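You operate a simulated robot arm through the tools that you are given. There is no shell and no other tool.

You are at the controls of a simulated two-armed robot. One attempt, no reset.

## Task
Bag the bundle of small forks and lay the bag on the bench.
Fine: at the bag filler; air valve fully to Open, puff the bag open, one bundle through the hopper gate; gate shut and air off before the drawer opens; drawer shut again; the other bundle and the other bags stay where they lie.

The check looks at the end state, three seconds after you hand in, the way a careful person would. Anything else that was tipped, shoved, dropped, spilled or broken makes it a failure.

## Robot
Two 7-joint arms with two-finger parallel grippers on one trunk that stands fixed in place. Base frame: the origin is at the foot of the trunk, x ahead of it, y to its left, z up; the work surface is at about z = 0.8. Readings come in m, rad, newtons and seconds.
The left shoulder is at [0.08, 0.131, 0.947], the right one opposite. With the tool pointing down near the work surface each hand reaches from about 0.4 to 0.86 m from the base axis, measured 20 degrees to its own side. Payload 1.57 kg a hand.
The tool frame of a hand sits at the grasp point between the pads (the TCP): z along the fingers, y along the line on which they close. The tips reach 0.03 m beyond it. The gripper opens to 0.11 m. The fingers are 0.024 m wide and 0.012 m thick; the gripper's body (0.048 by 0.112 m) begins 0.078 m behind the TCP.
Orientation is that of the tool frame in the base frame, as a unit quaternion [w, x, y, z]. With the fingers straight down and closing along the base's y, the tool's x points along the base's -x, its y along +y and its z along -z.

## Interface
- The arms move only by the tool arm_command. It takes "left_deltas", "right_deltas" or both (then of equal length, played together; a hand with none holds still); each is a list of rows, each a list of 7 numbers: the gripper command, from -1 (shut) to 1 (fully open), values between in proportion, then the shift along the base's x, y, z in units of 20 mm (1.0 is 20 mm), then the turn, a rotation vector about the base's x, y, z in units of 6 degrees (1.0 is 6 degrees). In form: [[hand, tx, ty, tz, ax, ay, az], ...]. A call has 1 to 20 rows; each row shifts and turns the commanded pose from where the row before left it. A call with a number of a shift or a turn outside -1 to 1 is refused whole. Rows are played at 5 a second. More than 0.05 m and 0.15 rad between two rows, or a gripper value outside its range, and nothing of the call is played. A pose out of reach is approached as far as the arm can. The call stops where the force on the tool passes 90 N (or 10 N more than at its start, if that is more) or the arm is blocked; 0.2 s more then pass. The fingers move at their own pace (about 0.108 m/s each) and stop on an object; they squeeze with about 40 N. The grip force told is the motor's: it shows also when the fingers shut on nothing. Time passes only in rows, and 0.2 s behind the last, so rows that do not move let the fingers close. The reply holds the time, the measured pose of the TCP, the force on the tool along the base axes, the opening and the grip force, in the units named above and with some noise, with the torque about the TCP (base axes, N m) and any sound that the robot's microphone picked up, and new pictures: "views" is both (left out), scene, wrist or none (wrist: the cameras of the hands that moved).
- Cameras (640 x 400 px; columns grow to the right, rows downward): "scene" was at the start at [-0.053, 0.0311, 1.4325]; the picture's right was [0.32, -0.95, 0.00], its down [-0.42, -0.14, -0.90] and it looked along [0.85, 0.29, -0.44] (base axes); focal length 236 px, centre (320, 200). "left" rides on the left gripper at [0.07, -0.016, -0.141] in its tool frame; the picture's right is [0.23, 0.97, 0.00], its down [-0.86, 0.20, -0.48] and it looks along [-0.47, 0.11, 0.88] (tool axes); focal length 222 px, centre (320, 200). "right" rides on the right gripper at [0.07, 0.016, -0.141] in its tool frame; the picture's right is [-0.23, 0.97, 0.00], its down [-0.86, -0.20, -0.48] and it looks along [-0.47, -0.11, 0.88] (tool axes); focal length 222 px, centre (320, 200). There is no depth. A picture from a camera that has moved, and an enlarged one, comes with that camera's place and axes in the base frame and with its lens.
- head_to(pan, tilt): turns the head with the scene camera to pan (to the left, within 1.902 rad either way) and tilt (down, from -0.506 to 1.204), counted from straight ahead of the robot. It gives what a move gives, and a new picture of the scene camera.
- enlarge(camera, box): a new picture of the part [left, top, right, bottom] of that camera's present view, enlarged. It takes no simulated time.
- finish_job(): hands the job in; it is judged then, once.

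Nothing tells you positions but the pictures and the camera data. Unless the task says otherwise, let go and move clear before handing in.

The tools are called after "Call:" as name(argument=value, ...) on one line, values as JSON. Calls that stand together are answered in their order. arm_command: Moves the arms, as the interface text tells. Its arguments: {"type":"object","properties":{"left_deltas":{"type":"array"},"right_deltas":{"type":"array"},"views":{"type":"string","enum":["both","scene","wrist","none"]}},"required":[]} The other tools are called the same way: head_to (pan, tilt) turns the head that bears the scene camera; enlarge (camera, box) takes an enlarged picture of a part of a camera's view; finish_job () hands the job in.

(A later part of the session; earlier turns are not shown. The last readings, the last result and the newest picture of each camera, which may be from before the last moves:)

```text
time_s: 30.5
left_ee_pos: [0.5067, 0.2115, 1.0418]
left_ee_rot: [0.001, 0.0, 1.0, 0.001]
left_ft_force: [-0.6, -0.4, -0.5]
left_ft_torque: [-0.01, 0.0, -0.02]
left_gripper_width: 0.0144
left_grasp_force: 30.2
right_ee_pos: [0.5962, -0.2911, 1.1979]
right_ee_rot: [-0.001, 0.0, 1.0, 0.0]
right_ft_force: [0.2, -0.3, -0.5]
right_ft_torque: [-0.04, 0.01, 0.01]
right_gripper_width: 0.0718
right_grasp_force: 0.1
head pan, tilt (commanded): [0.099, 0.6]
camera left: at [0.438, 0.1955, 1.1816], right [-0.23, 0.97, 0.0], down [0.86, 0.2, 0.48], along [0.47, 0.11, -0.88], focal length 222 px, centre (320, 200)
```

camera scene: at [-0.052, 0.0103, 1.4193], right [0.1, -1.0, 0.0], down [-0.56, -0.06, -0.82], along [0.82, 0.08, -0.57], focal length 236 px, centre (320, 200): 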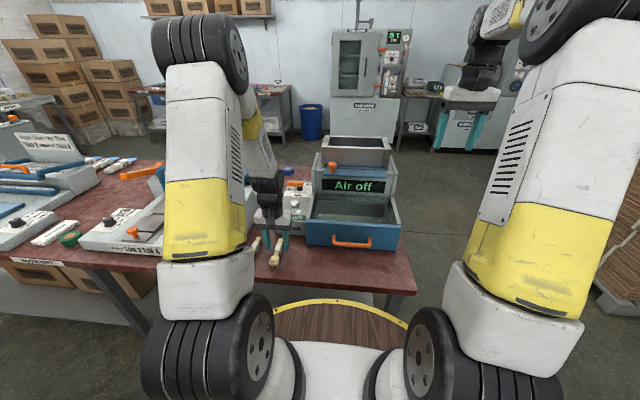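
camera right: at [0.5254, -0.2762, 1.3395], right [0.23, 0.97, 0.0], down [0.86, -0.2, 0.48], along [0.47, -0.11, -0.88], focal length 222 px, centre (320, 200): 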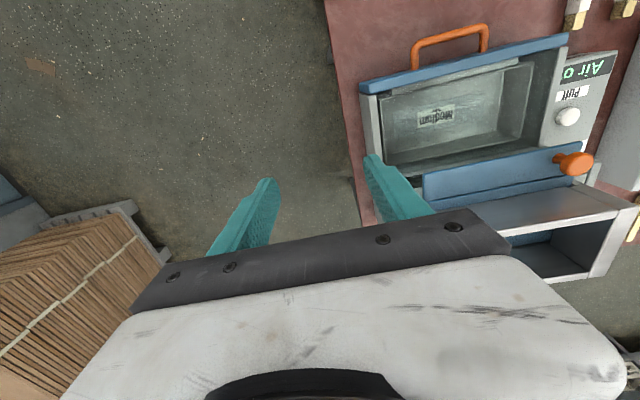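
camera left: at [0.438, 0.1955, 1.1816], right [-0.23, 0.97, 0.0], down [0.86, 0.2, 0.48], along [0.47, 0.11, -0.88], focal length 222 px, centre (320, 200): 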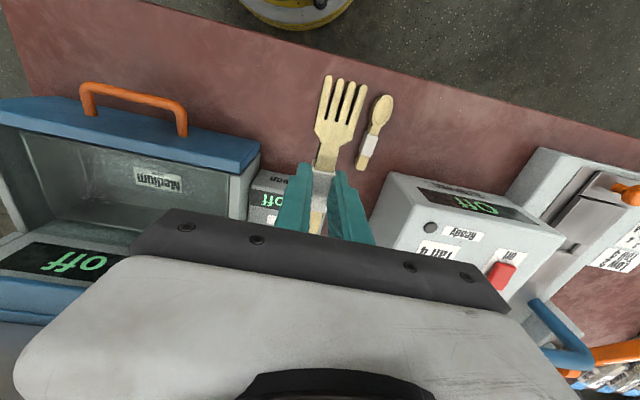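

The bundle is held firmly, tines toward me. Now I yaw −90° so it lies along y, carry it up and toward the hopper, and tilt forward 30°; the right hand moves a little further away.

Call:
arm_command(left_deltas=[[-1, 0.3, -0.5, 0.9, 0, 0, -1], [-1, 0.3, -0.6, 0.9, 0, 0, -1], [-1, 0.4, -0.8, 0.9, 0, 0, -1], [-1, 0.4, -0.9, 0.9, 0, 0, -1], [-1, 0.5, -0.9, 0.9, 0, 0, -1], [-1, 0.5, -0.95, 0.9, 0, 0, -1], [-1, 0.5, -0.95, 0.6, 0, 0, -1], [-1, 0.5, -0.95, 0.5, 0, 0, -1], [-1, 0.5, -0.95, 0.5, 0, 0, -1], [-1, 0.5, -0.95, 0.3, 0, 0, -1], [-1, 0.5, -0.95, 0, 0, 0, -1], [-1, 0.5, -0.95, 0, 0, 0, -1], [-1, 0.5, -0.95, 0, 0, 0, -1], [-1, 0.5, -0.95, 0, 0, 0, -1], [-1, 0.5, -0.83, 0, 0, 0, -1], [-1, 0.3, 0, 0, 0, -1, 0], [-1, 0.3, 0, 0, 0, -1, 0], [-1, 0.3, 0, 0, 0, -1, 0], [-1, 0.3, 0, 0, 0, -1, 0], [-1, 0.3, 0, 0, 0, -1, 0]], right_deltas=[[0.3, 0, -0.3, 0, 0, 0, 0], [0.3, 0, -0.3, 0, 0, 0, 0], [0.3, 0, -0.3, 0, 0, 0, 0], [0.3, 0, -0.3, 0, 0, 0, 0], [0.3, 0, -0.3, 0, 0, 0, 0], [0.3, 0, -0.3, 0, 0, 0, 0], [0.3, 0, -0.3, 0, 0, 0, 0], [0.3, 0, -0.3, 0, 0, 0, 0], [0.3, 0, -0.3, 0, 0, 0, 0], [0.3, 0, -0.3, 0, 0, 0, 0], [0.3, 0, 0, 0, 0, 0, 0], [0.3, 0, 0, 0, 0, 0, 0], [0.3, 0, 0, 0, 0, 0, 0], [0.3, 0, 0, 0, 0, 0, 0], [0.3, 0, 0, 0, 0, 0, 0], [0.3, 0, 0, 0, 0, 0, 0], [0.3, 0, 0, 0, 0, 0, 0], [0.3, 0, 0, 0, 0, 0, 0], [0.3, 0, 0, 0, 0, 0, 0], [0.3, 0, 0, 0, 0, 0, 0]], views="both")

```text
time_s: 34.7
left_ee_pos: [0.6751, -0.0514, 1.1886]
left_ee_rot: [0.184, 0.684, 0.682, 0.183]
left_ft_force: [-0.7, -0.4, -0.8]
left_ft_torque: [-0.02, 0.0, 0.01]
left_gripper_width: 0.0143
left_grasp_force: 30.7
right_ee_pos: [0.5949, -0.3522, 1.1961]
right_ee_rot: [0.0, 0.0, 1.0, 0.0]
right_ft_force: [-0.5, -0.1, -0.2]
right_ft_torque: [0.0, -0.01, 0.03]
right_gripper_width: 0.0714
right_grasp_force: 0.1
head pan, tilt (commanded): [0.099, 0.6]
camera scene: at [-0.0518, 0.0102, 1.4193], right [0.1, -1.0, 0.0], down [-0.56, -0.06, -0.82], along [0.82, 0.08, -0.57], focal length 236 px, centre (320, 200)
camera right: at [0.5259, -0.3366, 1.3391], right [0.23, 0.97, 0.0], down [0.86, -0.2, 0.48], along [0.47, -0.11, -0.88], focal length 222 px, centre (320, 200)
camera left: at [0.5917, 0.0195, 1.301], right [0.84, 0.23, 0.49], down [-0.07, -0.85, 0.51], along [0.53, -0.47, -0.7], focal length 222 px, centre (320, 200)
```

scene: 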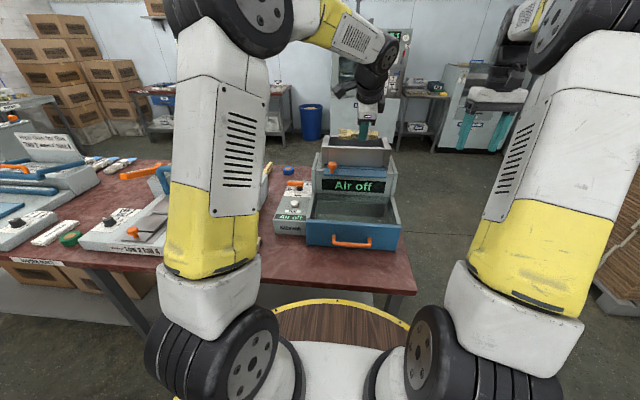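
right: 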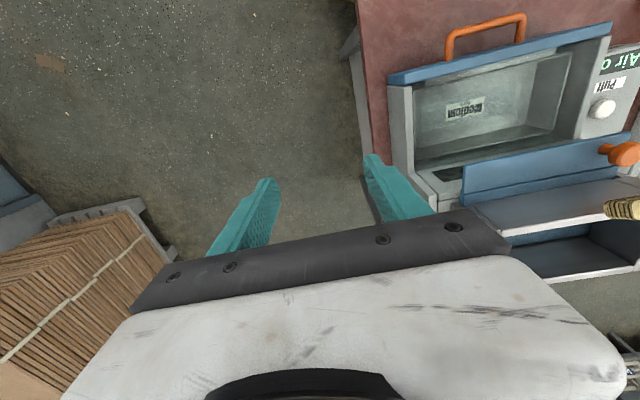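
left: 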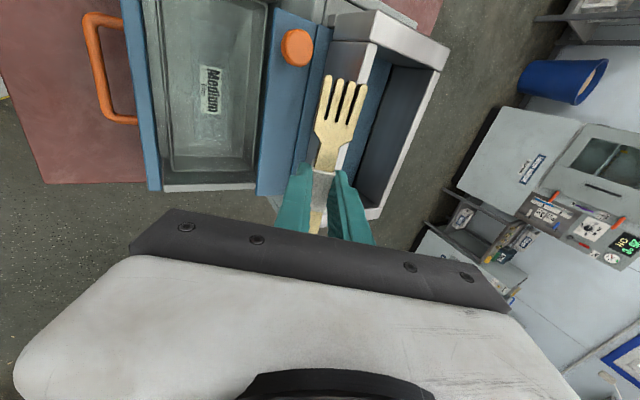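

The bundle is aligned along y, with the hopper just ahead. I advance to x≈0.806 and lower slightly, then look.

Call:
arm_command(left_deltas=[[-1, 0.8, 0, -0.1, 0, 0, 0], [-1, 0.8, 0, -0.1, 0, 0, 0], [-1, 0.8, 0, -0.1, 0, 0, 0], [-1, 0.8, 0, -0.1, 0, 0, 0], [-1, 0.8, 0, -0.2, 0, 0, 0], [-1, 0.8, 0, -0.2, 0, 0, 0], [-1, 0.8, 0, -0.3, 0, 0, 0], [-1, 0.8, 0, -0.3, 0, 0, 0], [-1, 0.15, 0, -0.2, 0, 0, 0], [-1, 0, 0, 0, 0, 0, 0]], views="both")

Call:
enlarge(camera="scene", box=[300, 80, 430, 190])

Call:
enlarge(camera="left", box=[200, 20, 460, 240])

```text
time_s: 36.9
left_ee_pos: [0.8068, -0.051, 1.1562]
left_ee_rot: [0.184, 0.683, 0.683, 0.183]
left_ft_force: [1.1, -0.1, 0.4]
left_ft_torque: [0.05, 0.0, -0.02]
left_gripper_width: 0.014
left_grasp_force: 30.8
right_ee_pos: [0.5952, -0.3519, 1.1972]
right_ee_rot: [-0.001, 0.001, 1.0, 0.0]
right_ft_force: [-0.2, 0.2, -0.5]
right_ft_torque: [-0.03, 0.0, -0.04]
right_gripper_width: 0.0715
right_grasp_force: 0.1
head pan, tilt (commanded): [0.099, 0.6]
camera scene: at [-0.0519, 0.0102, 1.4193], right [0.1, -1.0, 0.0], down [-0.56, -0.06, -0.82], along [0.82, 0.08, -0.57], focal length 236 px, centre (320, 200)
camera left: at [0.7232, 0.0192, 1.2686], right [0.84, 0.23, 0.49], down [-0.07, -0.86, 0.51], along [0.53, -0.47, -0.71], focal length 222 px, centre (320, 200)
```

scene: 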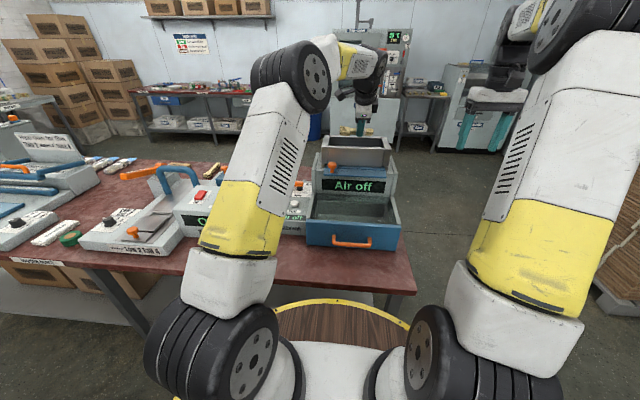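
left: 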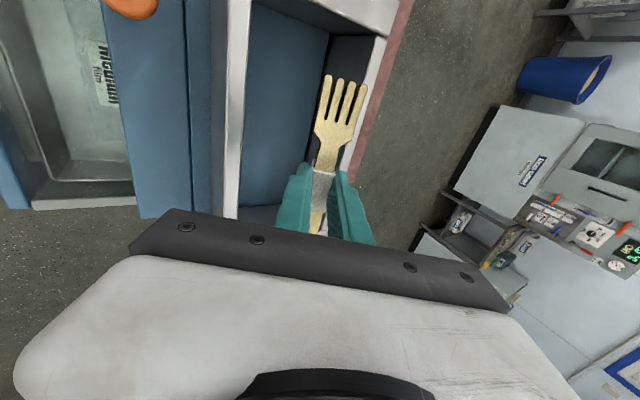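

```text
3.64 times, centred on (365, 135) of scene
camera zoom: at [-0.0519, 0.0102, 1.4193], right [0.1, -1.0, 0.0], down [-0.56, -0.06, -0.82], along [0.82, 0.08, -0.57], focal length 856 px, centre (156, 436)
```

zoom: 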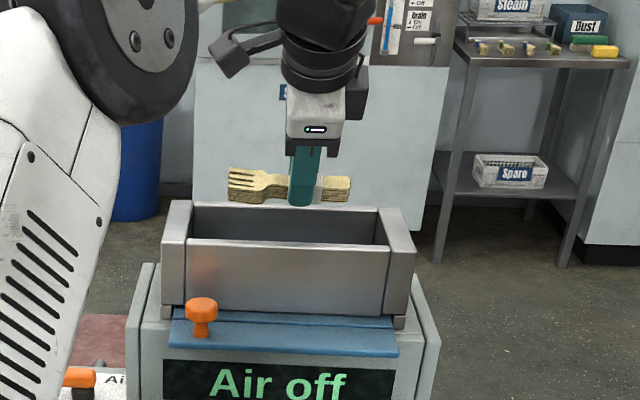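

```text
1.82 times, centred on (330, 130) of left
camera zoom: at [0.7232, 0.0192, 1.2686], right [0.84, 0.23, 0.49], down [-0.07, -0.86, 0.51], along [0.53, -0.47, -0.71], focal length 404 px, centre (302, 327)
```

zoom: 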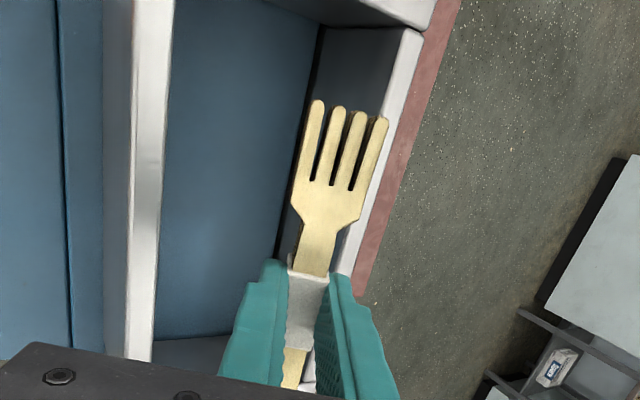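

The bundle sits right over the middle of the hopper opening (rim inner x 0.766–0.863). I lower it into the hopper to about z 1.11.

Call:
arm_command(left_deltas=[[-1, -0.1, 0, -0.7, 0, 0, 0], [-1, -0.1, 0, -0.8, 0, 0, 0], [-1, 0, 0, -0.8, 0, 0, 0], [-1, 0, 0, 0, 0, 0, 0]], views="both")

Call:
enlarge(camera="scene", box=[300, 80, 430, 190])

Call:
enlarge(camera="left", box=[200, 20, 460, 240])

```text
time_s: 37.9
left_ee_pos: [0.8015, -0.0512, 1.1087]
left_ee_rot: [0.182, 0.683, 0.683, 0.183]
left_ft_force: [0.9, 0.4, -0.1]
left_ft_torque: [-0.01, 0.0, 0.0]
left_gripper_width: 0.0143
left_grasp_force: 30.6
right_ee_pos: [0.5951, -0.3515, 1.1978]
right_ee_rot: [0.0, 0.001, 1.0, 0.0]
right_ft_force: [0.0, 0.3, -0.4]
right_ft_torque: [-0.03, -0.02, -0.02]
right_gripper_width: 0.0717
right_grasp_force: 0.0
head pan, tilt (commanded): [0.099, 0.6]
camera scene: at [-0.0519, 0.0102, 1.4193], right [0.1, -1.0, 0.0], down [-0.56, -0.06, -0.82], along [0.82, 0.08, -0.57], focal length 236 px, centre (320, 200)
camera left: at [0.719, 0.0192, 1.2217], right [0.84, 0.23, 0.49], down [-0.07, -0.86, 0.51], along [0.53, -0.47, -0.71], focal length 222 px, centre (320, 200)
```

scene: 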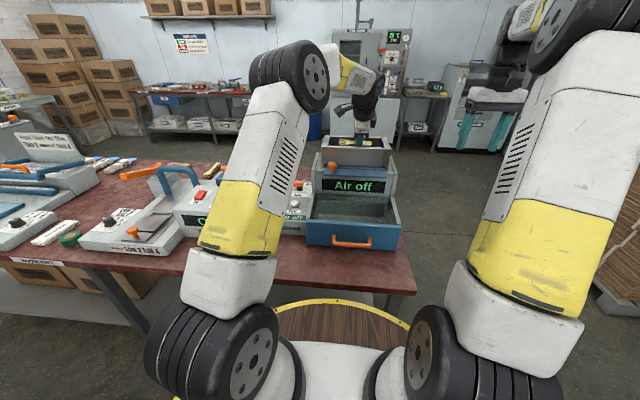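
left: 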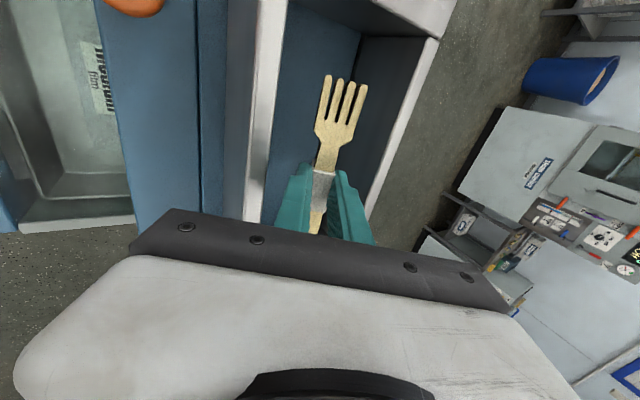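

```text
3.64 times, centred on (365, 135) of scene
camera zoom: at [-0.0519, 0.0102, 1.4193], right [0.1, -1.0, 0.0], down [-0.56, -0.06, -0.82], along [0.82, 0.08, -0.57], focal length 856 px, centre (156, 436)
```

zoom: 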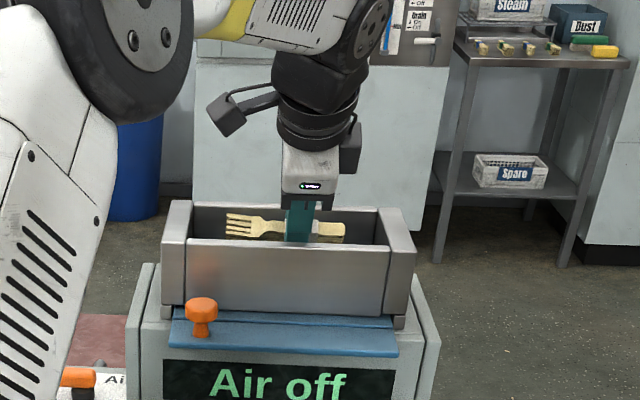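

```text
1.82 times, centred on (330, 130) of left
camera zoom: at [0.719, 0.0192, 1.2217], right [0.84, 0.23, 0.49], down [-0.07, -0.86, 0.51], along [0.53, -0.47, -0.71], focal length 404 px, centre (302, 327)
```

zoom: 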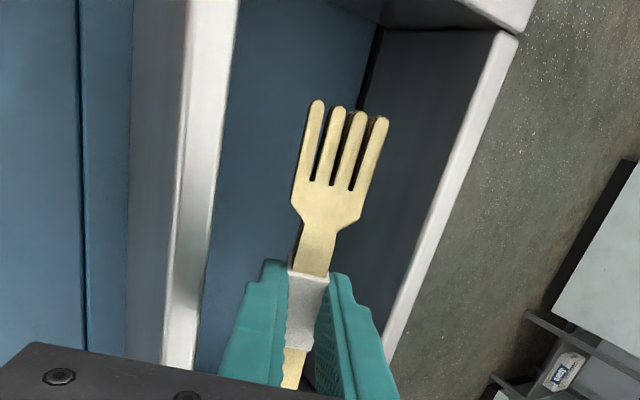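

The bundle is inside the hopper walls. I shift 6 mm forward for finger clearance and open just enough to let it drop onto the shut gate.

Call:
arm_command(left_deltas=[[-1, 0.3, 0, 0, 0, 0, 0], [-1, 0, 0, 0, 0, 0, 0], [-0.36, 0, 0, 0, 0, 0, 0], [-0.36, 0, 0, 0, 0, 0, 0], [-0.36, 0, 0, 0, 0, 0, 0]], views="wrist")

Call:
enlarge(camera="scene", box=[300, 80, 430, 190])

Call:
enlarge(camera="left", box=[200, 20, 460, 240])

```text
time_s: 39.1
left_ee_pos: [0.8084, -0.0514, 1.1089]
left_ee_rot: [0.183, 0.683, 0.683, 0.183]
left_ft_force: [-1.2, -0.7, -0.7]
left_ft_torque: [0.02, -0.02, 0.01]
left_gripper_width: 0.0353
left_grasp_force: 0.0
right_ee_pos: [0.5943, -0.352, 1.1976]
right_ee_rot: [-0.001, 0.0, 1.0, 0.0]
right_ft_force: [-0.2, -0.2, 0.5]
right_ft_torque: [0.01, 0.0, 0.01]
right_gripper_width: 0.0716
right_grasp_force: 0.0
head pan, tilt (commanded): [0.099, 0.6]
camera left: at [0.725, 0.0192, 1.2222], right [0.84, 0.23, 0.49], down [-0.07, -0.86, 0.51], along [0.53, -0.47, -0.71], focal length 222 px, centre (320, 200)
```

left: 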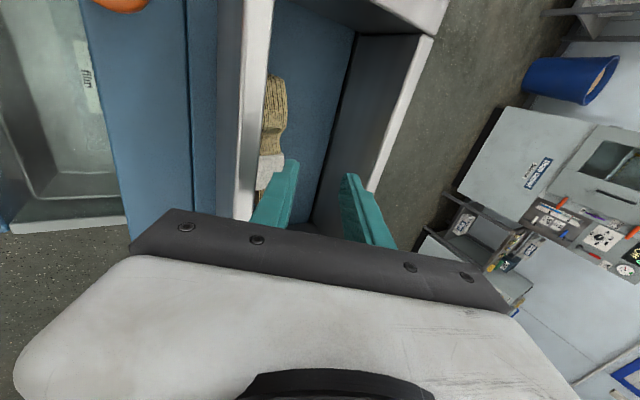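

```text
3.64 times, centred on (365, 135) of scene
camera zoom: at [-0.0519, 0.0102, 1.4193], right [0.1, -1.0, 0.0], down [-0.56, -0.06, -0.82], along [0.82, 0.08, -0.57], focal length 856 px, centre (156, 436)
```

zoom: 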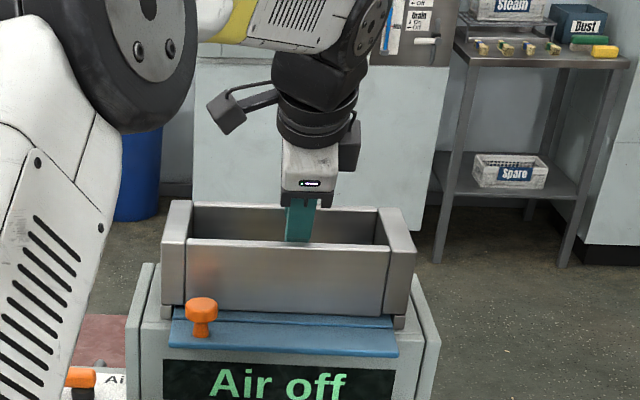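

```text
1.82 times, centred on (330, 130) of left
camera zoom: at [0.725, 0.0192, 1.2222], right [0.84, 0.23, 0.49], down [-0.07, -0.86, 0.51], along [0.53, -0.47, -0.71], focal length 404 px, centre (302, 327)
```

zoom: 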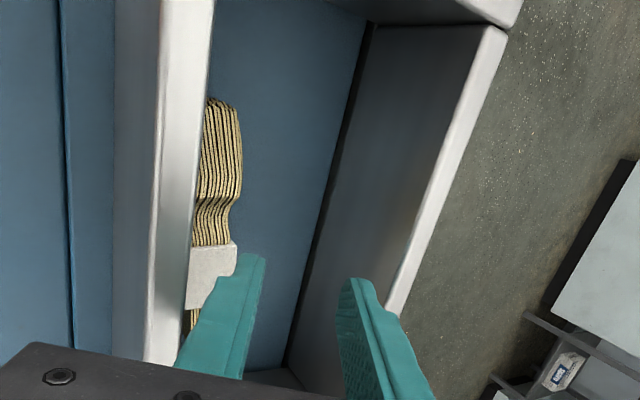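

The bundle has dropped into the hopper and lies along y on the shut gate. Next I lift the left hand out, move it left over the valve and bring it nearly upright.

Call:
arm_command(left_deltas=[[-0.36, 0, 0, 0.7, 0, 0, 0], [-0.36, 0, 0, 1, 0, 0, 0], [-0.36, 0, 0, 1, 0, 0, 0], [-0.36, 0, 0.6, 0.2, 0, 0, 0], [-0.36, 0, 1, 0, 0, 0, 0], [-0.36, 0, 1, 0, 0, 0, 0], [-0.36, 0, 1, 0, 0, 0, 0], [-0.36, 0, 1, 0, 0, 0, 0], [-0.36, 0, 1, 0, 0, 0, 0], [-0.36, 0, 1, 0, 0, 0, 0], [-0.36, 0, 1, 0, 0, 0, 0], [-0.36, 0, 1, 0, 0, 0, 0], [-0.36, 0, 1, 0, 0, 0, 0], [-0.36, 0, 1, 0, 0, 0, 0], [-0.1, 0, 1, -0.5, 0, 0, 0], [-0.1, 0, 1, -1, 0, 0, 0], [-0.1, 0, 1, -1, 0, 1, 0], [-0.1, 0, 0.1, -1, 0, 1, 0], [-0.1, 0, 0, -1, 0, 1, 0], [-0.1, 0, 0, -1, 0, 1, 0]], views="both")

Call:
enlarge(camera="left", box=[180, 50, 460, 240])

```text
time_s: 43.3
left_ee_pos: [0.8074, 0.225, 1.0581]
left_ee_rot: [0.037, 0.706, 0.707, 0.036]
left_ft_force: [-0.8, -0.8, 0.1]
left_ft_torque: [0.04, -0.07, 0.03]
left_gripper_width: 0.0498
left_grasp_force: 0.1
right_ee_pos: [0.5951, -0.3522, 1.1986]
right_ee_rot: [0.0, 0.0, 1.0, -0.001]
right_ft_force: [-2.2, 0.5, -0.4]
right_ft_torque: [-0.01, -0.02, -0.03]
right_gripper_width: 0.0711
right_grasp_force: 0.0
head pan, tilt (commanded): [0.099, 0.6]
camera scene: at [-0.0523, 0.0103, 1.4193], right [0.1, -0.99, 0.0], down [-0.56, -0.06, -0.83], along [0.82, 0.08, -0.56], focal length 236 px, centre (320, 200)
camera left: at [0.778, 0.2944, 1.1963], right [0.97, 0.23, 0.1], down [0.15, -0.86, 0.5], along [0.2, -0.47, -0.86], focal length 222 px, centre (320, 200)
```

scene: 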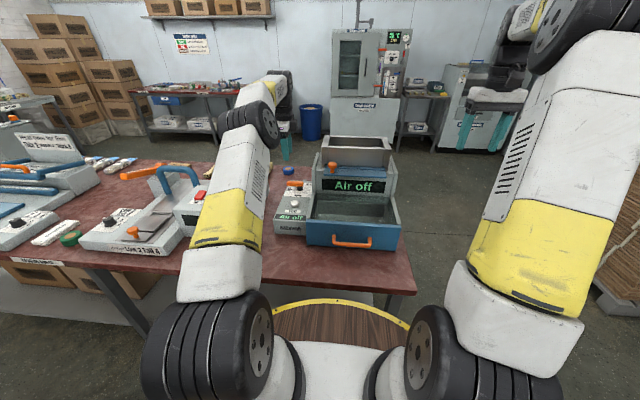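
left: 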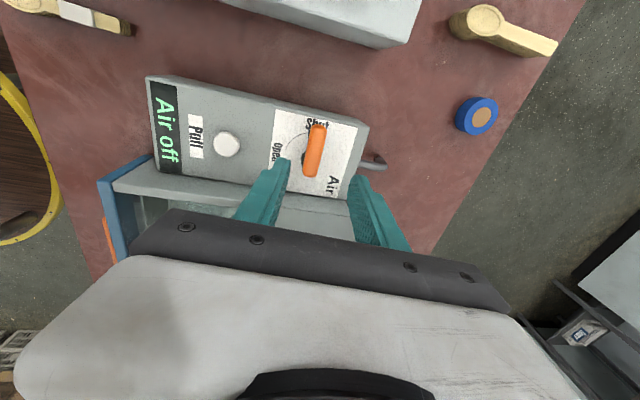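

```text
2.11 times, centred on (320, 145) of left
camera zoom: at [0.778, 0.2944, 1.1963], right [0.97, 0.23, 0.1], down [0.15, -0.86, 0.5], along [0.2, -0.47, -0.86], focal length 468 px, centre (320, 316)
```

zoom: 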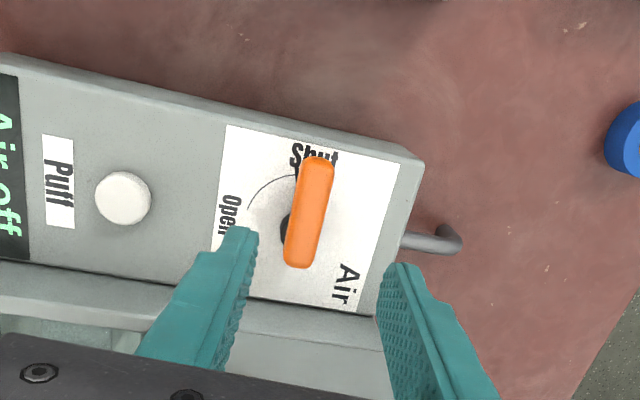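

The lever is centred at x≈0.820, with the pivot near (0.82, 0.187). I descend with fingers straddling it, pausing just above to verify alignment.

Call:
arm_command(left_deltas=[[-0.1, 0.1, 0, -0.9, 0, 0, 0], [-0.1, 0.1, 0, -0.9, 0, 0, 0], [-0.1, 0.1, 0, -0.9, 0, 0, 0], [-0.1, 0.1, 0, -0.9, 0, 0, 0], [-0.1, 0.1, 0, -0.9, 0, 0, 0], [-0.1, 0.03, -0.05, -0.9, 0, 0, 0], [-0.1, 0, 0, -0.6, 0, 0, 0], [-0.1, 0, 0, 0, 0, 0, 0]], views="wrist")

Call:
enlarge(camera="left", box=[200, 80, 440, 240])

Call:
enlarge(camera="scene", box=[260, 150, 330, 210])

```text
time_s: 45.1
left_ee_pos: [0.8182, 0.2229, 0.9379]
left_ee_rot: [0.037, 0.706, 0.706, 0.037]
left_ft_force: [-0.2, 0.4, -0.1]
left_ft_torque: [0.02, -0.03, 0.01]
left_gripper_width: 0.0495
left_grasp_force: 0.1
right_ee_pos: [0.595, -0.3521, 1.1971]
right_ee_rot: [0.0, 0.0, 1.0, 0.0]
right_ft_force: [-0.2, -1.0, 0.2]
right_ft_torque: [-0.02, -0.03, -0.01]
right_gripper_width: 0.0712
right_grasp_force: 0.1
head pan, tilt (commanded): [0.099, 0.6]
camera left: at [0.7887, 0.2927, 1.075], right [0.97, 0.23, 0.1], down [0.15, -0.86, 0.5], along [0.2, -0.47, -0.86], focal length 222 px, centre (320, 200)
```

left: 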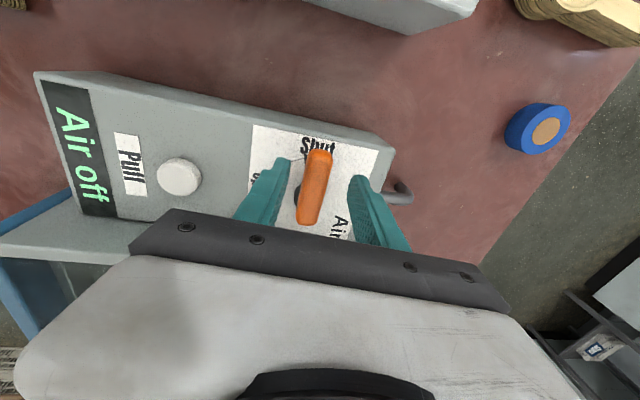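

```text
2.50 times, centred on (320, 160) of left
camera zoom: at [0.7887, 0.2927, 1.075], right [0.97, 0.23, 0.1], down [0.15, -0.86, 0.5], along [0.2, -0.47, -0.86], focal length 555 px, centre (320, 300)
```

zoom: 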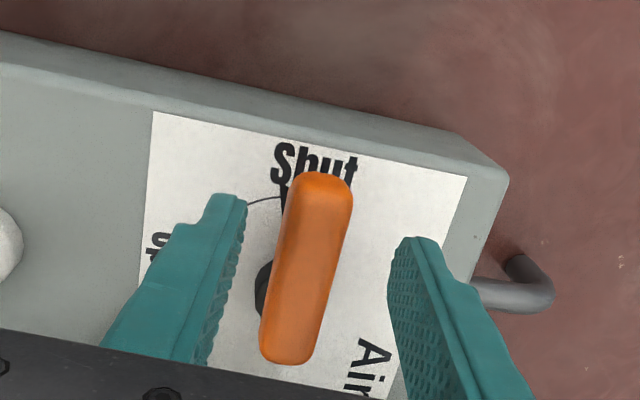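

```text
6.67 times, centred on (295, 180) of scene
camera zoom: at [-0.0519, 0.0103, 1.4193], right [0.1, -1.0, 0.0], down [-0.56, -0.06, -0.82], along [0.82, 0.08, -0.57], focal length 1570 px, centre (487, 333)
```

zoom: 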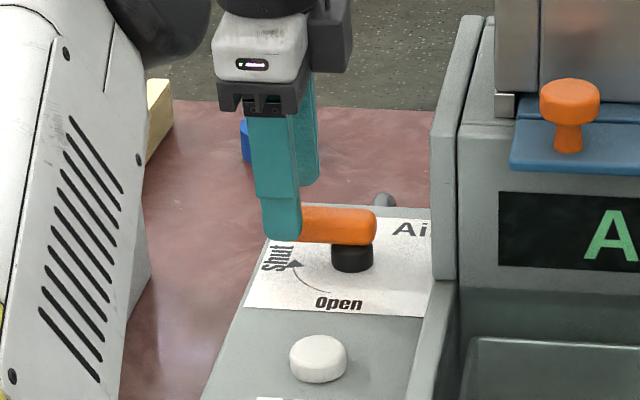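

Fingers straddle the lever well. I lower the last 2.5 cm and close to grip it.

Call:
arm_command(left_deltas=[[-0.1, 0, 0, -0.6, 0, 0, 0], [-0.1, 0, 0, -0.6, 0, 0, 0], [-0.1, 0, 0, 0, 0, 0, 0], [-0.5, 0, 0, 0, 0, 0, 0], [-0.7, 0, 0, 0, 0, 0, 0], [-0.8, 0, 0, 0, 0, 0, 0]], views="wrist")

```text
time_s: 46.5
left_ee_pos: [0.8171, 0.2224, 0.9143]
left_ee_rot: [0.037, 0.707, 0.705, 0.036]
left_ft_force: [-2.5, 0.9, 0.0]
left_ft_torque: [0.1, 0.79, -0.09]
left_gripper_width: 0.0237
left_grasp_force: 35.3
right_ee_pos: [0.5952, -0.3529, 1.197]
right_ee_rot: [0.0, 0.0, 1.0, 0.0]
right_ft_force: [0.0, 0.6, 0.2]
right_ft_torque: [-0.02, 0.02, -0.01]
right_gripper_width: 0.0716
right_grasp_force: 0.0
head pan, tilt (commanded): [0.099, 0.6]
camera left: at [0.789, 0.2927, 1.051], right [0.97, 0.23, 0.1], down [0.15, -0.86, 0.5], along [0.2, -0.47, -0.86], focal length 222 px, centre (320, 200)
```

left: 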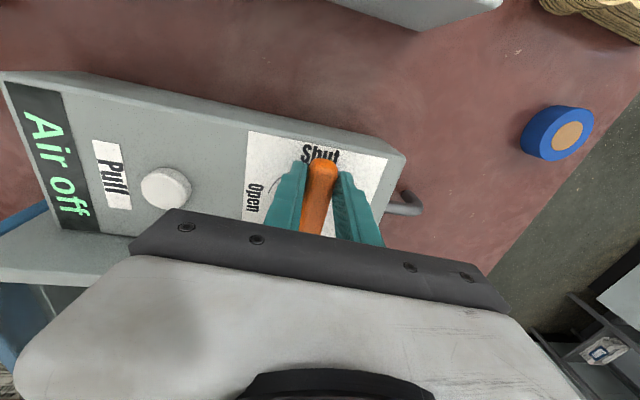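

Lever gripped (2.4 cm bar). I loosen slightly and swing it along an arc toward Open, checking after ~54°.

Call:
arm_command(left_deltas=[[-0.49, 0, 0, 0, 0, 0, 0], [-0.49, -0.201, -0.011, 0, -0.1, 0, 0.99], [-0.49, -0.199, -0.032, 0, -0.1, 0, 0.99], [-0.49, -0.195, -0.052, 0, -0.1, 0, 0.99], [-0.49, -0.188, -0.072, 0, -0.1, 0, 0.99], [-0.49, -0.18, -0.091, 0, -0.1, 0, 0.99], [-0.49, -0.169, -0.11, 0, -0.1, 0, 0.99], [-0.49, -0.157, -0.127, 0, -0.1, 0, 0.99], [-0.49, -0.142, -0.142, 0, -0.1, 0, 0.99], [-0.49, -0.127, -0.157, 0, -0.1, 0, 0.99], [-0.49, 0, 0, 0, 0, 0, 0]], views="both")

Call:
enlarge(camera="scene", box=[260, 150, 330, 210])

```text
time_s: 48.9
left_ee_pos: [0.7873, 0.2062, 0.9132]
left_ee_rot: [0.048, 0.31, 0.949, 0.018]
left_ft_force: [0.5, -0.3, -0.1]
left_ft_torque: [-0.01, 0.0, 0.0]
left_gripper_width: 0.0284
left_grasp_force: 0.3
right_ee_pos: [0.5958, -0.3514, 1.1975]
right_ee_rot: [0.0, -0.001, 1.0, 0.0]
right_ft_force: [0.4, -0.5, 0.2]
right_ft_torque: [0.0, 0.03, -0.04]
right_gripper_width: 0.0716
right_grasp_force: 0.0
head pan, tilt (commanded): [0.099, 0.6]
camera scene: at [-0.0519, 0.0103, 1.4193], right [0.1, -1.0, 0.0], down [-0.56, -0.06, -0.82], along [0.82, 0.08, -0.57], focal length 236 px, centre (320, 200)
camera left: at [0.7085, 0.2346, 1.0463], right [0.39, 0.92, 0.04], down [0.75, -0.35, 0.56], along [0.53, -0.18, -0.83], focal length 222 px, centre (320, 200)
```

scene: 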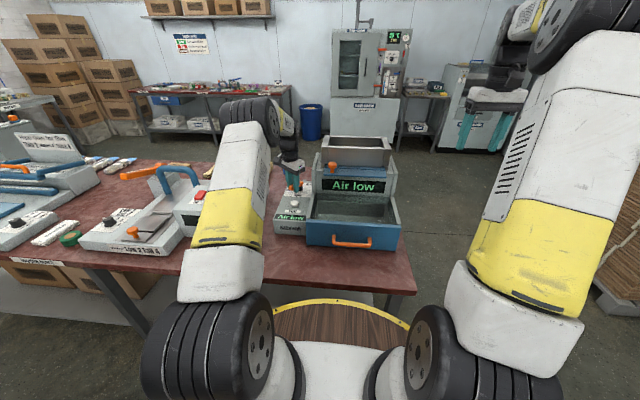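
left: 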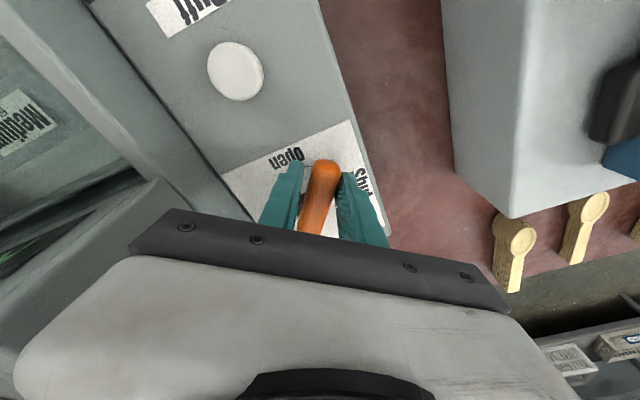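

```text
6.67 times, centred on (295, 180) of scene
camera zoom: at [-0.0519, 0.0103, 1.4193], right [0.1, -1.0, 0.0], down [-0.56, -0.06, -0.82], along [0.82, 0.08, -0.57], focal length 1570 px, centre (487, 333)
```

zoom: 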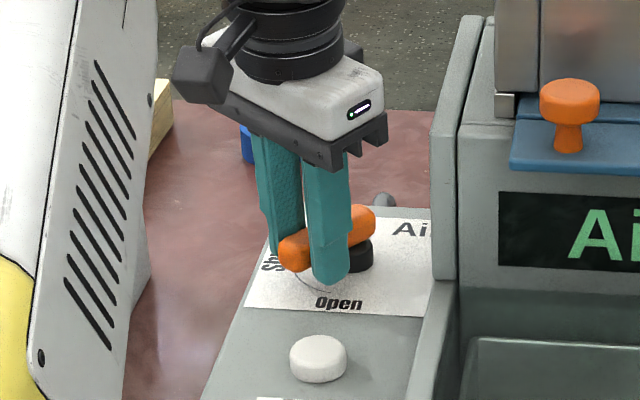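

Display reads "Air low" – the valve is turning correctly. I continue the arc to the fully Open stop.

Call:
arm_command(left_deltas=[[-0.49, -0.11, -0.169, 0, -0.1, 0, 0.99], [-0.49, -0.091, -0.18, 0, -0.1, 0, 0.99], [-0.49, -0.072, -0.188, 0, -0.1, 0, 0.99], [-0.49, -0.052, -0.195, 0, -0.1, 0, 0.99], [-0.49, -0.032, -0.199, 0, -0.1, 0, 0.99], [-0.49, -0.011, -0.201, 0, -0.1, 0, 0.99], [-0.49, 0, 0, 0, 0, 0, 0]], views="both")

Call:
enlarge(camera="scene", box=[260, 150, 330, 210])

Call:
enlarge(camera="scene", box=[270, 130, 410, 250])

```text
time_s: 50.5
left_ee_pos: [0.7804, 0.183, 0.9145]
left_ee_rot: [0.051, 0.004, 0.999, 0.003]
left_ft_force: [-0.4, -0.5, 0.0]
left_ft_torque: [0.01, 0.0, -0.01]
left_gripper_width: 0.0282
left_grasp_force: 0.0
right_ee_pos: [0.5957, -0.3512, 1.1966]
right_ee_rot: [0.0, 0.0, 1.0, 0.0]
right_ft_force: [0.0, -0.3, -0.5]
right_ft_torque: [0.0, -0.02, 0.0]
right_gripper_width: 0.0715
right_grasp_force: 0.0
head pan, tilt (commanded): [0.099, 0.6]
camera scene: at [-0.0519, 0.0103, 1.4193], right [0.1, -1.0, 0.0], down [-0.56, -0.06, -0.82], along [0.82, 0.08, -0.57], focal length 236 px, centre (320, 200)
camera left: at [0.6978, 0.1681, 1.0462], right [-0.22, 0.98, -0.02], down [0.8, 0.19, 0.56], along [0.55, 0.11, -0.83], focal length 222 px, centre (320, 200)
```

scene: 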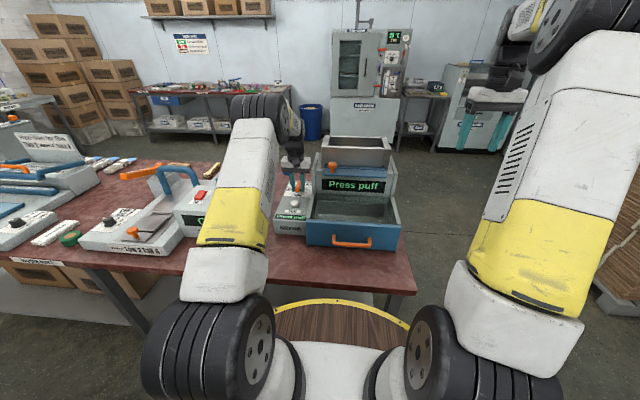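
left: 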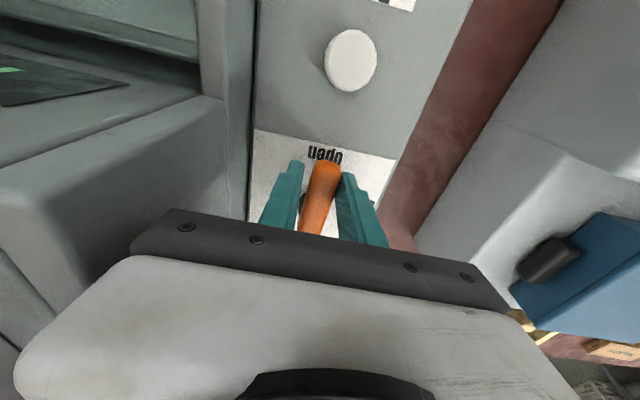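

```text
6.67 times, centred on (295, 180) of scene
camera zoom: at [-0.0519, 0.0103, 1.4193], right [0.1, -1.0, 0.0], down [-0.56, -0.06, -0.82], along [0.82, 0.08, -0.57], focal length 1570 px, centre (487, 333)
```

zoom: 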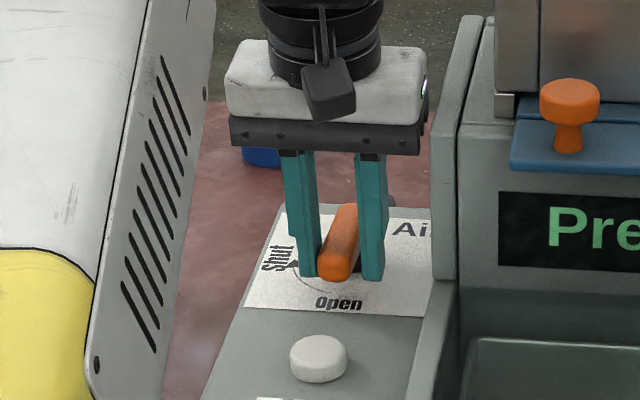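

```text
3.33 times, centred on (340, 190) of scene
camera zoom: at [-0.0519, 0.0103, 1.4193], right [0.1, -1.0, 0.0], down [-0.56, -0.06, -0.82], along [0.82, 0.08, -0.57], focal length 785 px, centre (253, 233)
```

zoom: 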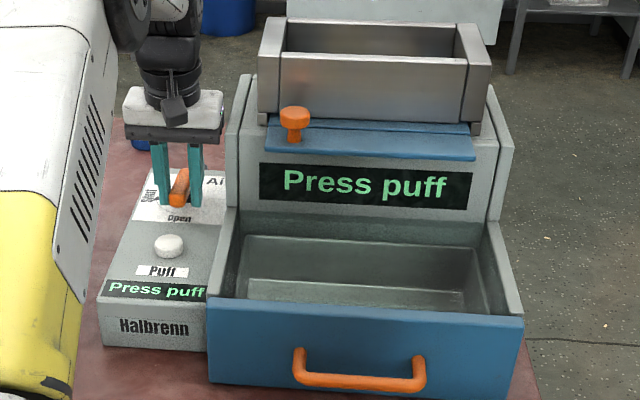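

The display now says "Press puff". To be sure the valve is at its stop, I grip the lever and nudge the rotation a few degrees further while watching the torque.

Call:
arm_command(left_deltas=[[-0.8, 0, 0, 0, 0, 0, 0], [-0.8, 0, 0, 0, 0, 0, 0], [-0.8, 0.01, -0.2, 0, -0.1, 0, 0.99], [-0.8, 0, 0, 0, 0, 0, 0]], views="none")

```text
time_s: 51.5
left_ee_pos: [0.7809, 0.1834, 0.9147]
left_ee_rot: [0.051, -0.049, 0.997, 0.001]
left_ft_force: [4.1, 18.1, -0.2]
left_ft_torque: [-0.28, 0.16, -1.13]
left_gripper_width: 0.0233
left_grasp_force: 35.8
right_ee_pos: [0.5945, -0.3502, 1.1976]
right_ee_rot: [0.0, 0.0, 1.0, 0.001]
right_ft_force: [-0.3, -0.2, 1.1]
right_ft_torque: [0.04, 0.0, -0.01]
right_gripper_width: 0.0714
right_grasp_force: 0.1
head pan, tilt (commanded): [0.099, 0.6]
```

The lever resists at 18 N without moving, so it's at the Open stop. I release it, lift the left hand and bring it above the Puff button, while the right hand comes across in front of the gate knob.

Call:
arm_command(left_deltas=[[-0.1, 0, 0.2, 0, 0.1, 0, -0.99], [-0.1, 0, 0, 0, 0, 0, 0], [-0.1, 0, 0, 0.5, 0, 0, 0], [-0.1, 0, 0, 0.8, 0, 0, 0], [-0.1, 0, 0, 0.8, 0, 0, 0], [-0.1, 0, 0, 0.8, 0, 0, 0], [-0.1, 0, 0, 0.6, 0, 0, 0], [-1, -0.6, 0, 0, 0, 0, 0], [-1, -0.6, 0.1, 0, 0, 0, 0], [-1, -0.6, 0.1, 0, 0, 0, 0], [-1, -0.6, 0, 0, 0, 0, 0], [-1, -0.6, 0, 0, 0, 0, 0], [-1, -0.6, 0, 0, 0, 0, 0], [-1, -0.58, 0, 0, 0, 0, 0], [-1, 0, 0, 0, 0, 0, 0], [-1, 0, 0, 0, 0, 0, 0], [-1, 0, 0, 0, 0, 0, 0], [-1, 0, 0, 0, 0, 0, 0], [-1, 0, 0, 0, 0, 0, 0], [-1, 0, 0, 0, 0, 0, 0]], right_deltas=[[0.1, 0, 0.97, 0, 0, 0, 0], [0.1, 0, 0.97, 0, 0, 0, 0], [0.1, 0, 0.97, 0, 0, 0, 0], [0.1, 0, 0.97, 0, 0, 0, 0], [0.1, 0, 0.97, 0, 0, 0, 0], [0.1, 0, 0.97, 0, 0, 0, 0], [0.1, 0, 0.97, 0, 0, 0, 0], [0.1, 0, 0.97, 0, 0, 0, 0], [0.1, 0, 0.97, 0, 0, 0, 0], [0.1, 0, 0.97, 0, 0, 0, 0], [0.1, 0, 0.97, 0, 0, 0, 0], [0.1, 0, 0.97, 0, 0, 0, 0], [0.1, 0, 0.97, 0, 0, 0, 0], [0.1, 0, 0.97, 0, 0, 0, 0], [0.1, 0, 0.97, 0, 0, 0, 0], [0.1, 0, 0.97, 0, 0, 0, 0], [0.1, 0, 0.97, 0, 0, 0, 0], [0.1, 0, 0.97, 0, 0, 0, 0], [0.1, 0.5, 0.97, -0.5, 0, 0, 0], [0.1, 0.5, 0.97, -0.5, 0, 0, 0]], views="both")

```text
time_s: 55.7
left_ee_pos: [0.6965, 0.1865, 0.9841]
left_ee_rot: [0.052, 0.004, 0.999, 0.002]
left_ft_force: [-0.9, 0.7, 0.2]
left_ft_torque: [0.0, -0.04, -0.02]
left_gripper_width: 0.0002
left_grasp_force: 21.9
right_ee_pos: [0.6145, 0.0363, 1.1772]
right_ee_rot: [0.0, 0.0, 1.0, 0.0]
right_ft_force: [0.6, 0.7, 0.0]
right_ft_torque: [0.02, -0.01, 0.01]
right_gripper_width: 0.0606
right_grasp_force: 0.0
head pan, tilt (commanded): [0.099, 0.6]
camera scene: at [-0.0522, 0.0101, 1.4193], right [0.1, -1.0, 0.0], down [-0.56, -0.06, -0.83], along [0.82, 0.08, -0.56], focal length 236 px, centre (320, 200)
camera right: at [0.5458, 0.052, 1.3196], right [0.23, 0.97, 0.0], down [0.85, -0.2, 0.48], along [0.47, -0.11, -0.88], focal length 222 px, centre (320, 200)
camera left: at [0.6144, 0.172, 1.1162], right [-0.22, 0.98, -0.02], down [0.8, 0.19, 0.56], along [0.55, 0.11, -0.83], focal length 222 px, centre (320, 200)
```

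scene: 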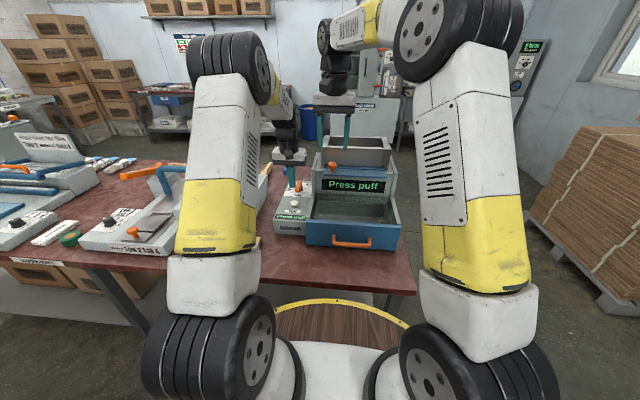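
right: 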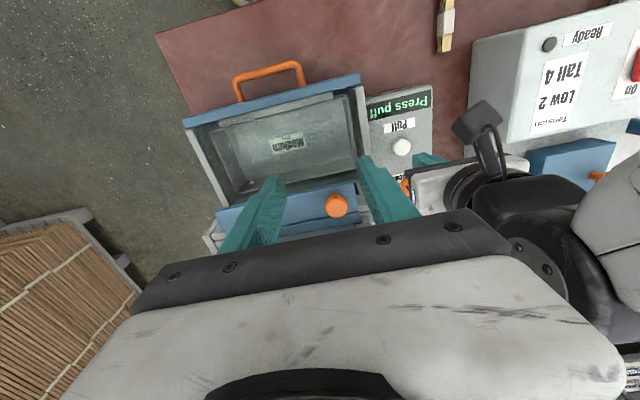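
left: 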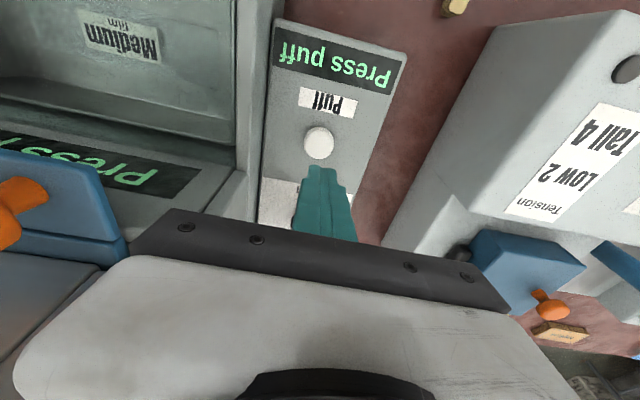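

Both are aligned: button under the left fingertips, knob between the right fingers. I bring the right hand forward and down over the gate knob (without moving it yet).

Call:
arm_command(right_deltas=[[0.1, 0.85, 0.05, 0, 0, 0, 0], [0.1, 0.85, 0.05, 0, 0, 0, 0], [0.1, 0.85, 0.05, 0, 0, 0, 0], [0.1, 0.85, 0.05, 0, 0, 0, 0], [0.1, 0.85, 0.03, 0, 0, 0, 0], [0.1, 0, 0, -0.9, 0, 0, 0], [0.1, 0, 0, -0.9, 0, 0, 0], [0.1, 0, 0, -0.9, 0, 0, 0], [0.1, 0, 0, -0.9, 0, 0, 0], [0.1, 0, 0, 0, 0, 0, 0]], views="both")

Call:
enlarge(camera="scene", box=[270, 100, 410, 220])

Call:
enlarge(camera="right", box=[200, 100, 440, 260])

```text
time_s: 57.9
left_ee_pos: [0.6965, 0.1879, 0.984]
left_ee_rot: [0.051, 0.004, 0.999, 0.002]
left_ft_force: [0.0, -0.1, 0.4]
left_ft_torque: [0.01, 0.03, 0.01]
left_gripper_width: 0.0001
left_grasp_force: 21.2
right_ee_pos: [0.7005, 0.0399, 1.106]
right_ee_rot: [0.0, -0.001, 1.0, 0.0]
right_ft_force: [-0.3, 0.2, 0.2]
right_ft_torque: [0.01, 0.04, -0.01]
right_gripper_width: 0.0604
right_grasp_force: 0.1
head pan, tilt (commanded): [0.099, 0.6]
camera scene: at [-0.0519, 0.0103, 1.4193], right [0.1, -1.0, 0.0], down [-0.56, -0.06, -0.82], along [0.82, 0.08, -0.57], focal length 236 px, centre (320, 200)
camera right: at [0.6313, 0.0555, 1.2476], right [0.23, 0.97, 0.0], down [0.86, -0.2, 0.48], along [0.47, -0.11, -0.88], focal length 222 px, centre (320, 200)
```

scene: 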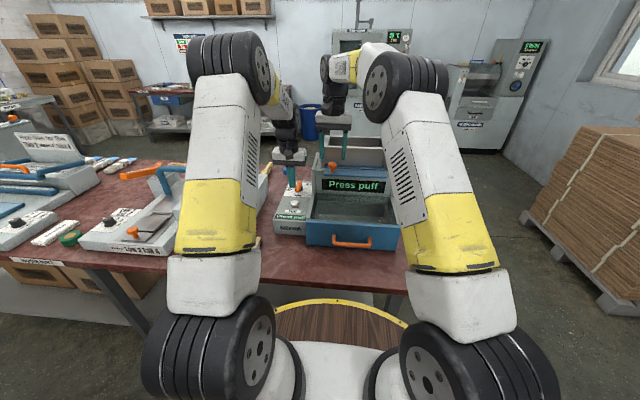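
right: 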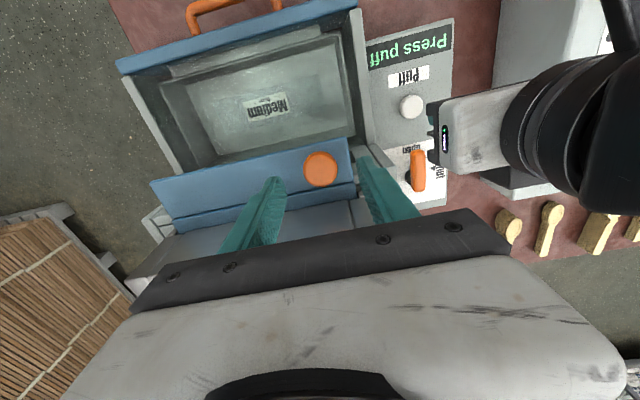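

```text
3.33 times, centred on (340, 160) of scene
camera zoom: at [-0.0519, 0.0103, 1.4193], right [0.1, -1.0, 0.0], down [-0.56, -0.06, -0.82], along [0.82, 0.08, -0.57], focal length 785 px, centre (253, 333)
```

zoom: 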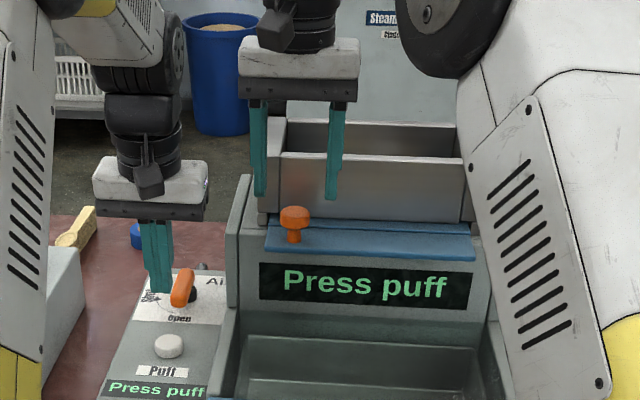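

```text
2.50 times, centred on (320, 180) of right
camera zoom: at [0.6313, 0.0555, 1.2476], right [0.23, 0.97, 0.0], down [0.86, -0.2, 0.48], along [0.47, -0.11, -0.88], focal length 555 px, centre (320, 250)
```

zoom: 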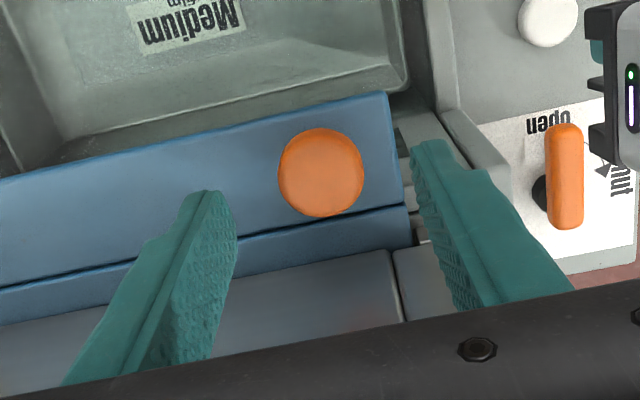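

Knob is centred between the right fingers. Lower onto it and close gently.

Call:
arm_command(right_deltas=[[0.1, -0.05, 0.03, -0.7, 0, 0, 0], [0.1, 0, 0, -0.7, 0, 0, 0], [0.1, 0, 0, -0.65, 0, 0, 0], [0.1, 0, 0, 0, 0, 0, 0], [-1, 0, 0, 0, 0, 0, 0], [-1, 0, 0, 0, 0, 0, 0], [-1, 0, 0, 0, 0, 0, 0]], views="wrist")

Call:
enlarge(camera="scene", box=[270, 100, 410, 220])

```text
time_s: 59.5
left_ee_pos: [0.6969, 0.1877, 0.9849]
left_ee_rot: [0.051, 0.004, 0.999, 0.003]
left_ft_force: [0.3, 0.2, -0.2]
left_ft_torque: [-0.01, -0.02, 0.0]
left_gripper_width: 0.0002
left_grasp_force: 21.4
right_ee_pos: [0.6989, 0.0404, 1.0641]
right_ee_rot: [0.0, 0.001, 1.0, -0.001]
right_ft_force: [-1.7, -7.7, -0.7]
right_ft_torque: [-0.17, -0.04, -0.08]
right_gripper_width: 0.0312
right_grasp_force: 40.4
head pan, tilt (commanded): [0.099, 0.6]
camera right: at [0.6303, 0.0555, 1.2054], right [0.23, 0.97, 0.0], down [0.86, -0.2, 0.48], along [0.47, -0.11, -0.88], focal length 222 px, centre (320, 200)
```

right: 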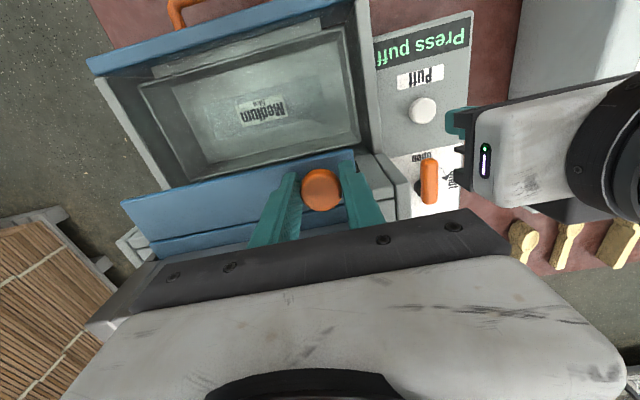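

```text
3.33 times, centred on (340, 160) of scene
camera zoom: at [-0.0519, 0.0099, 1.4193], right [0.1, -1.0, 0.0], down [-0.56, -0.06, -0.82], along [0.82, 0.08, -0.57], focal length 785 px, centre (253, 333)
```

zoom: 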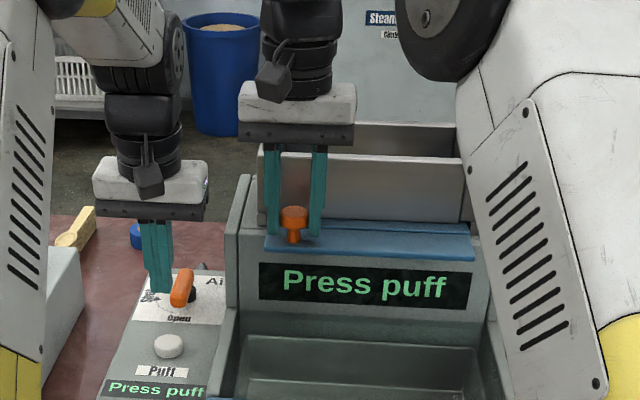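

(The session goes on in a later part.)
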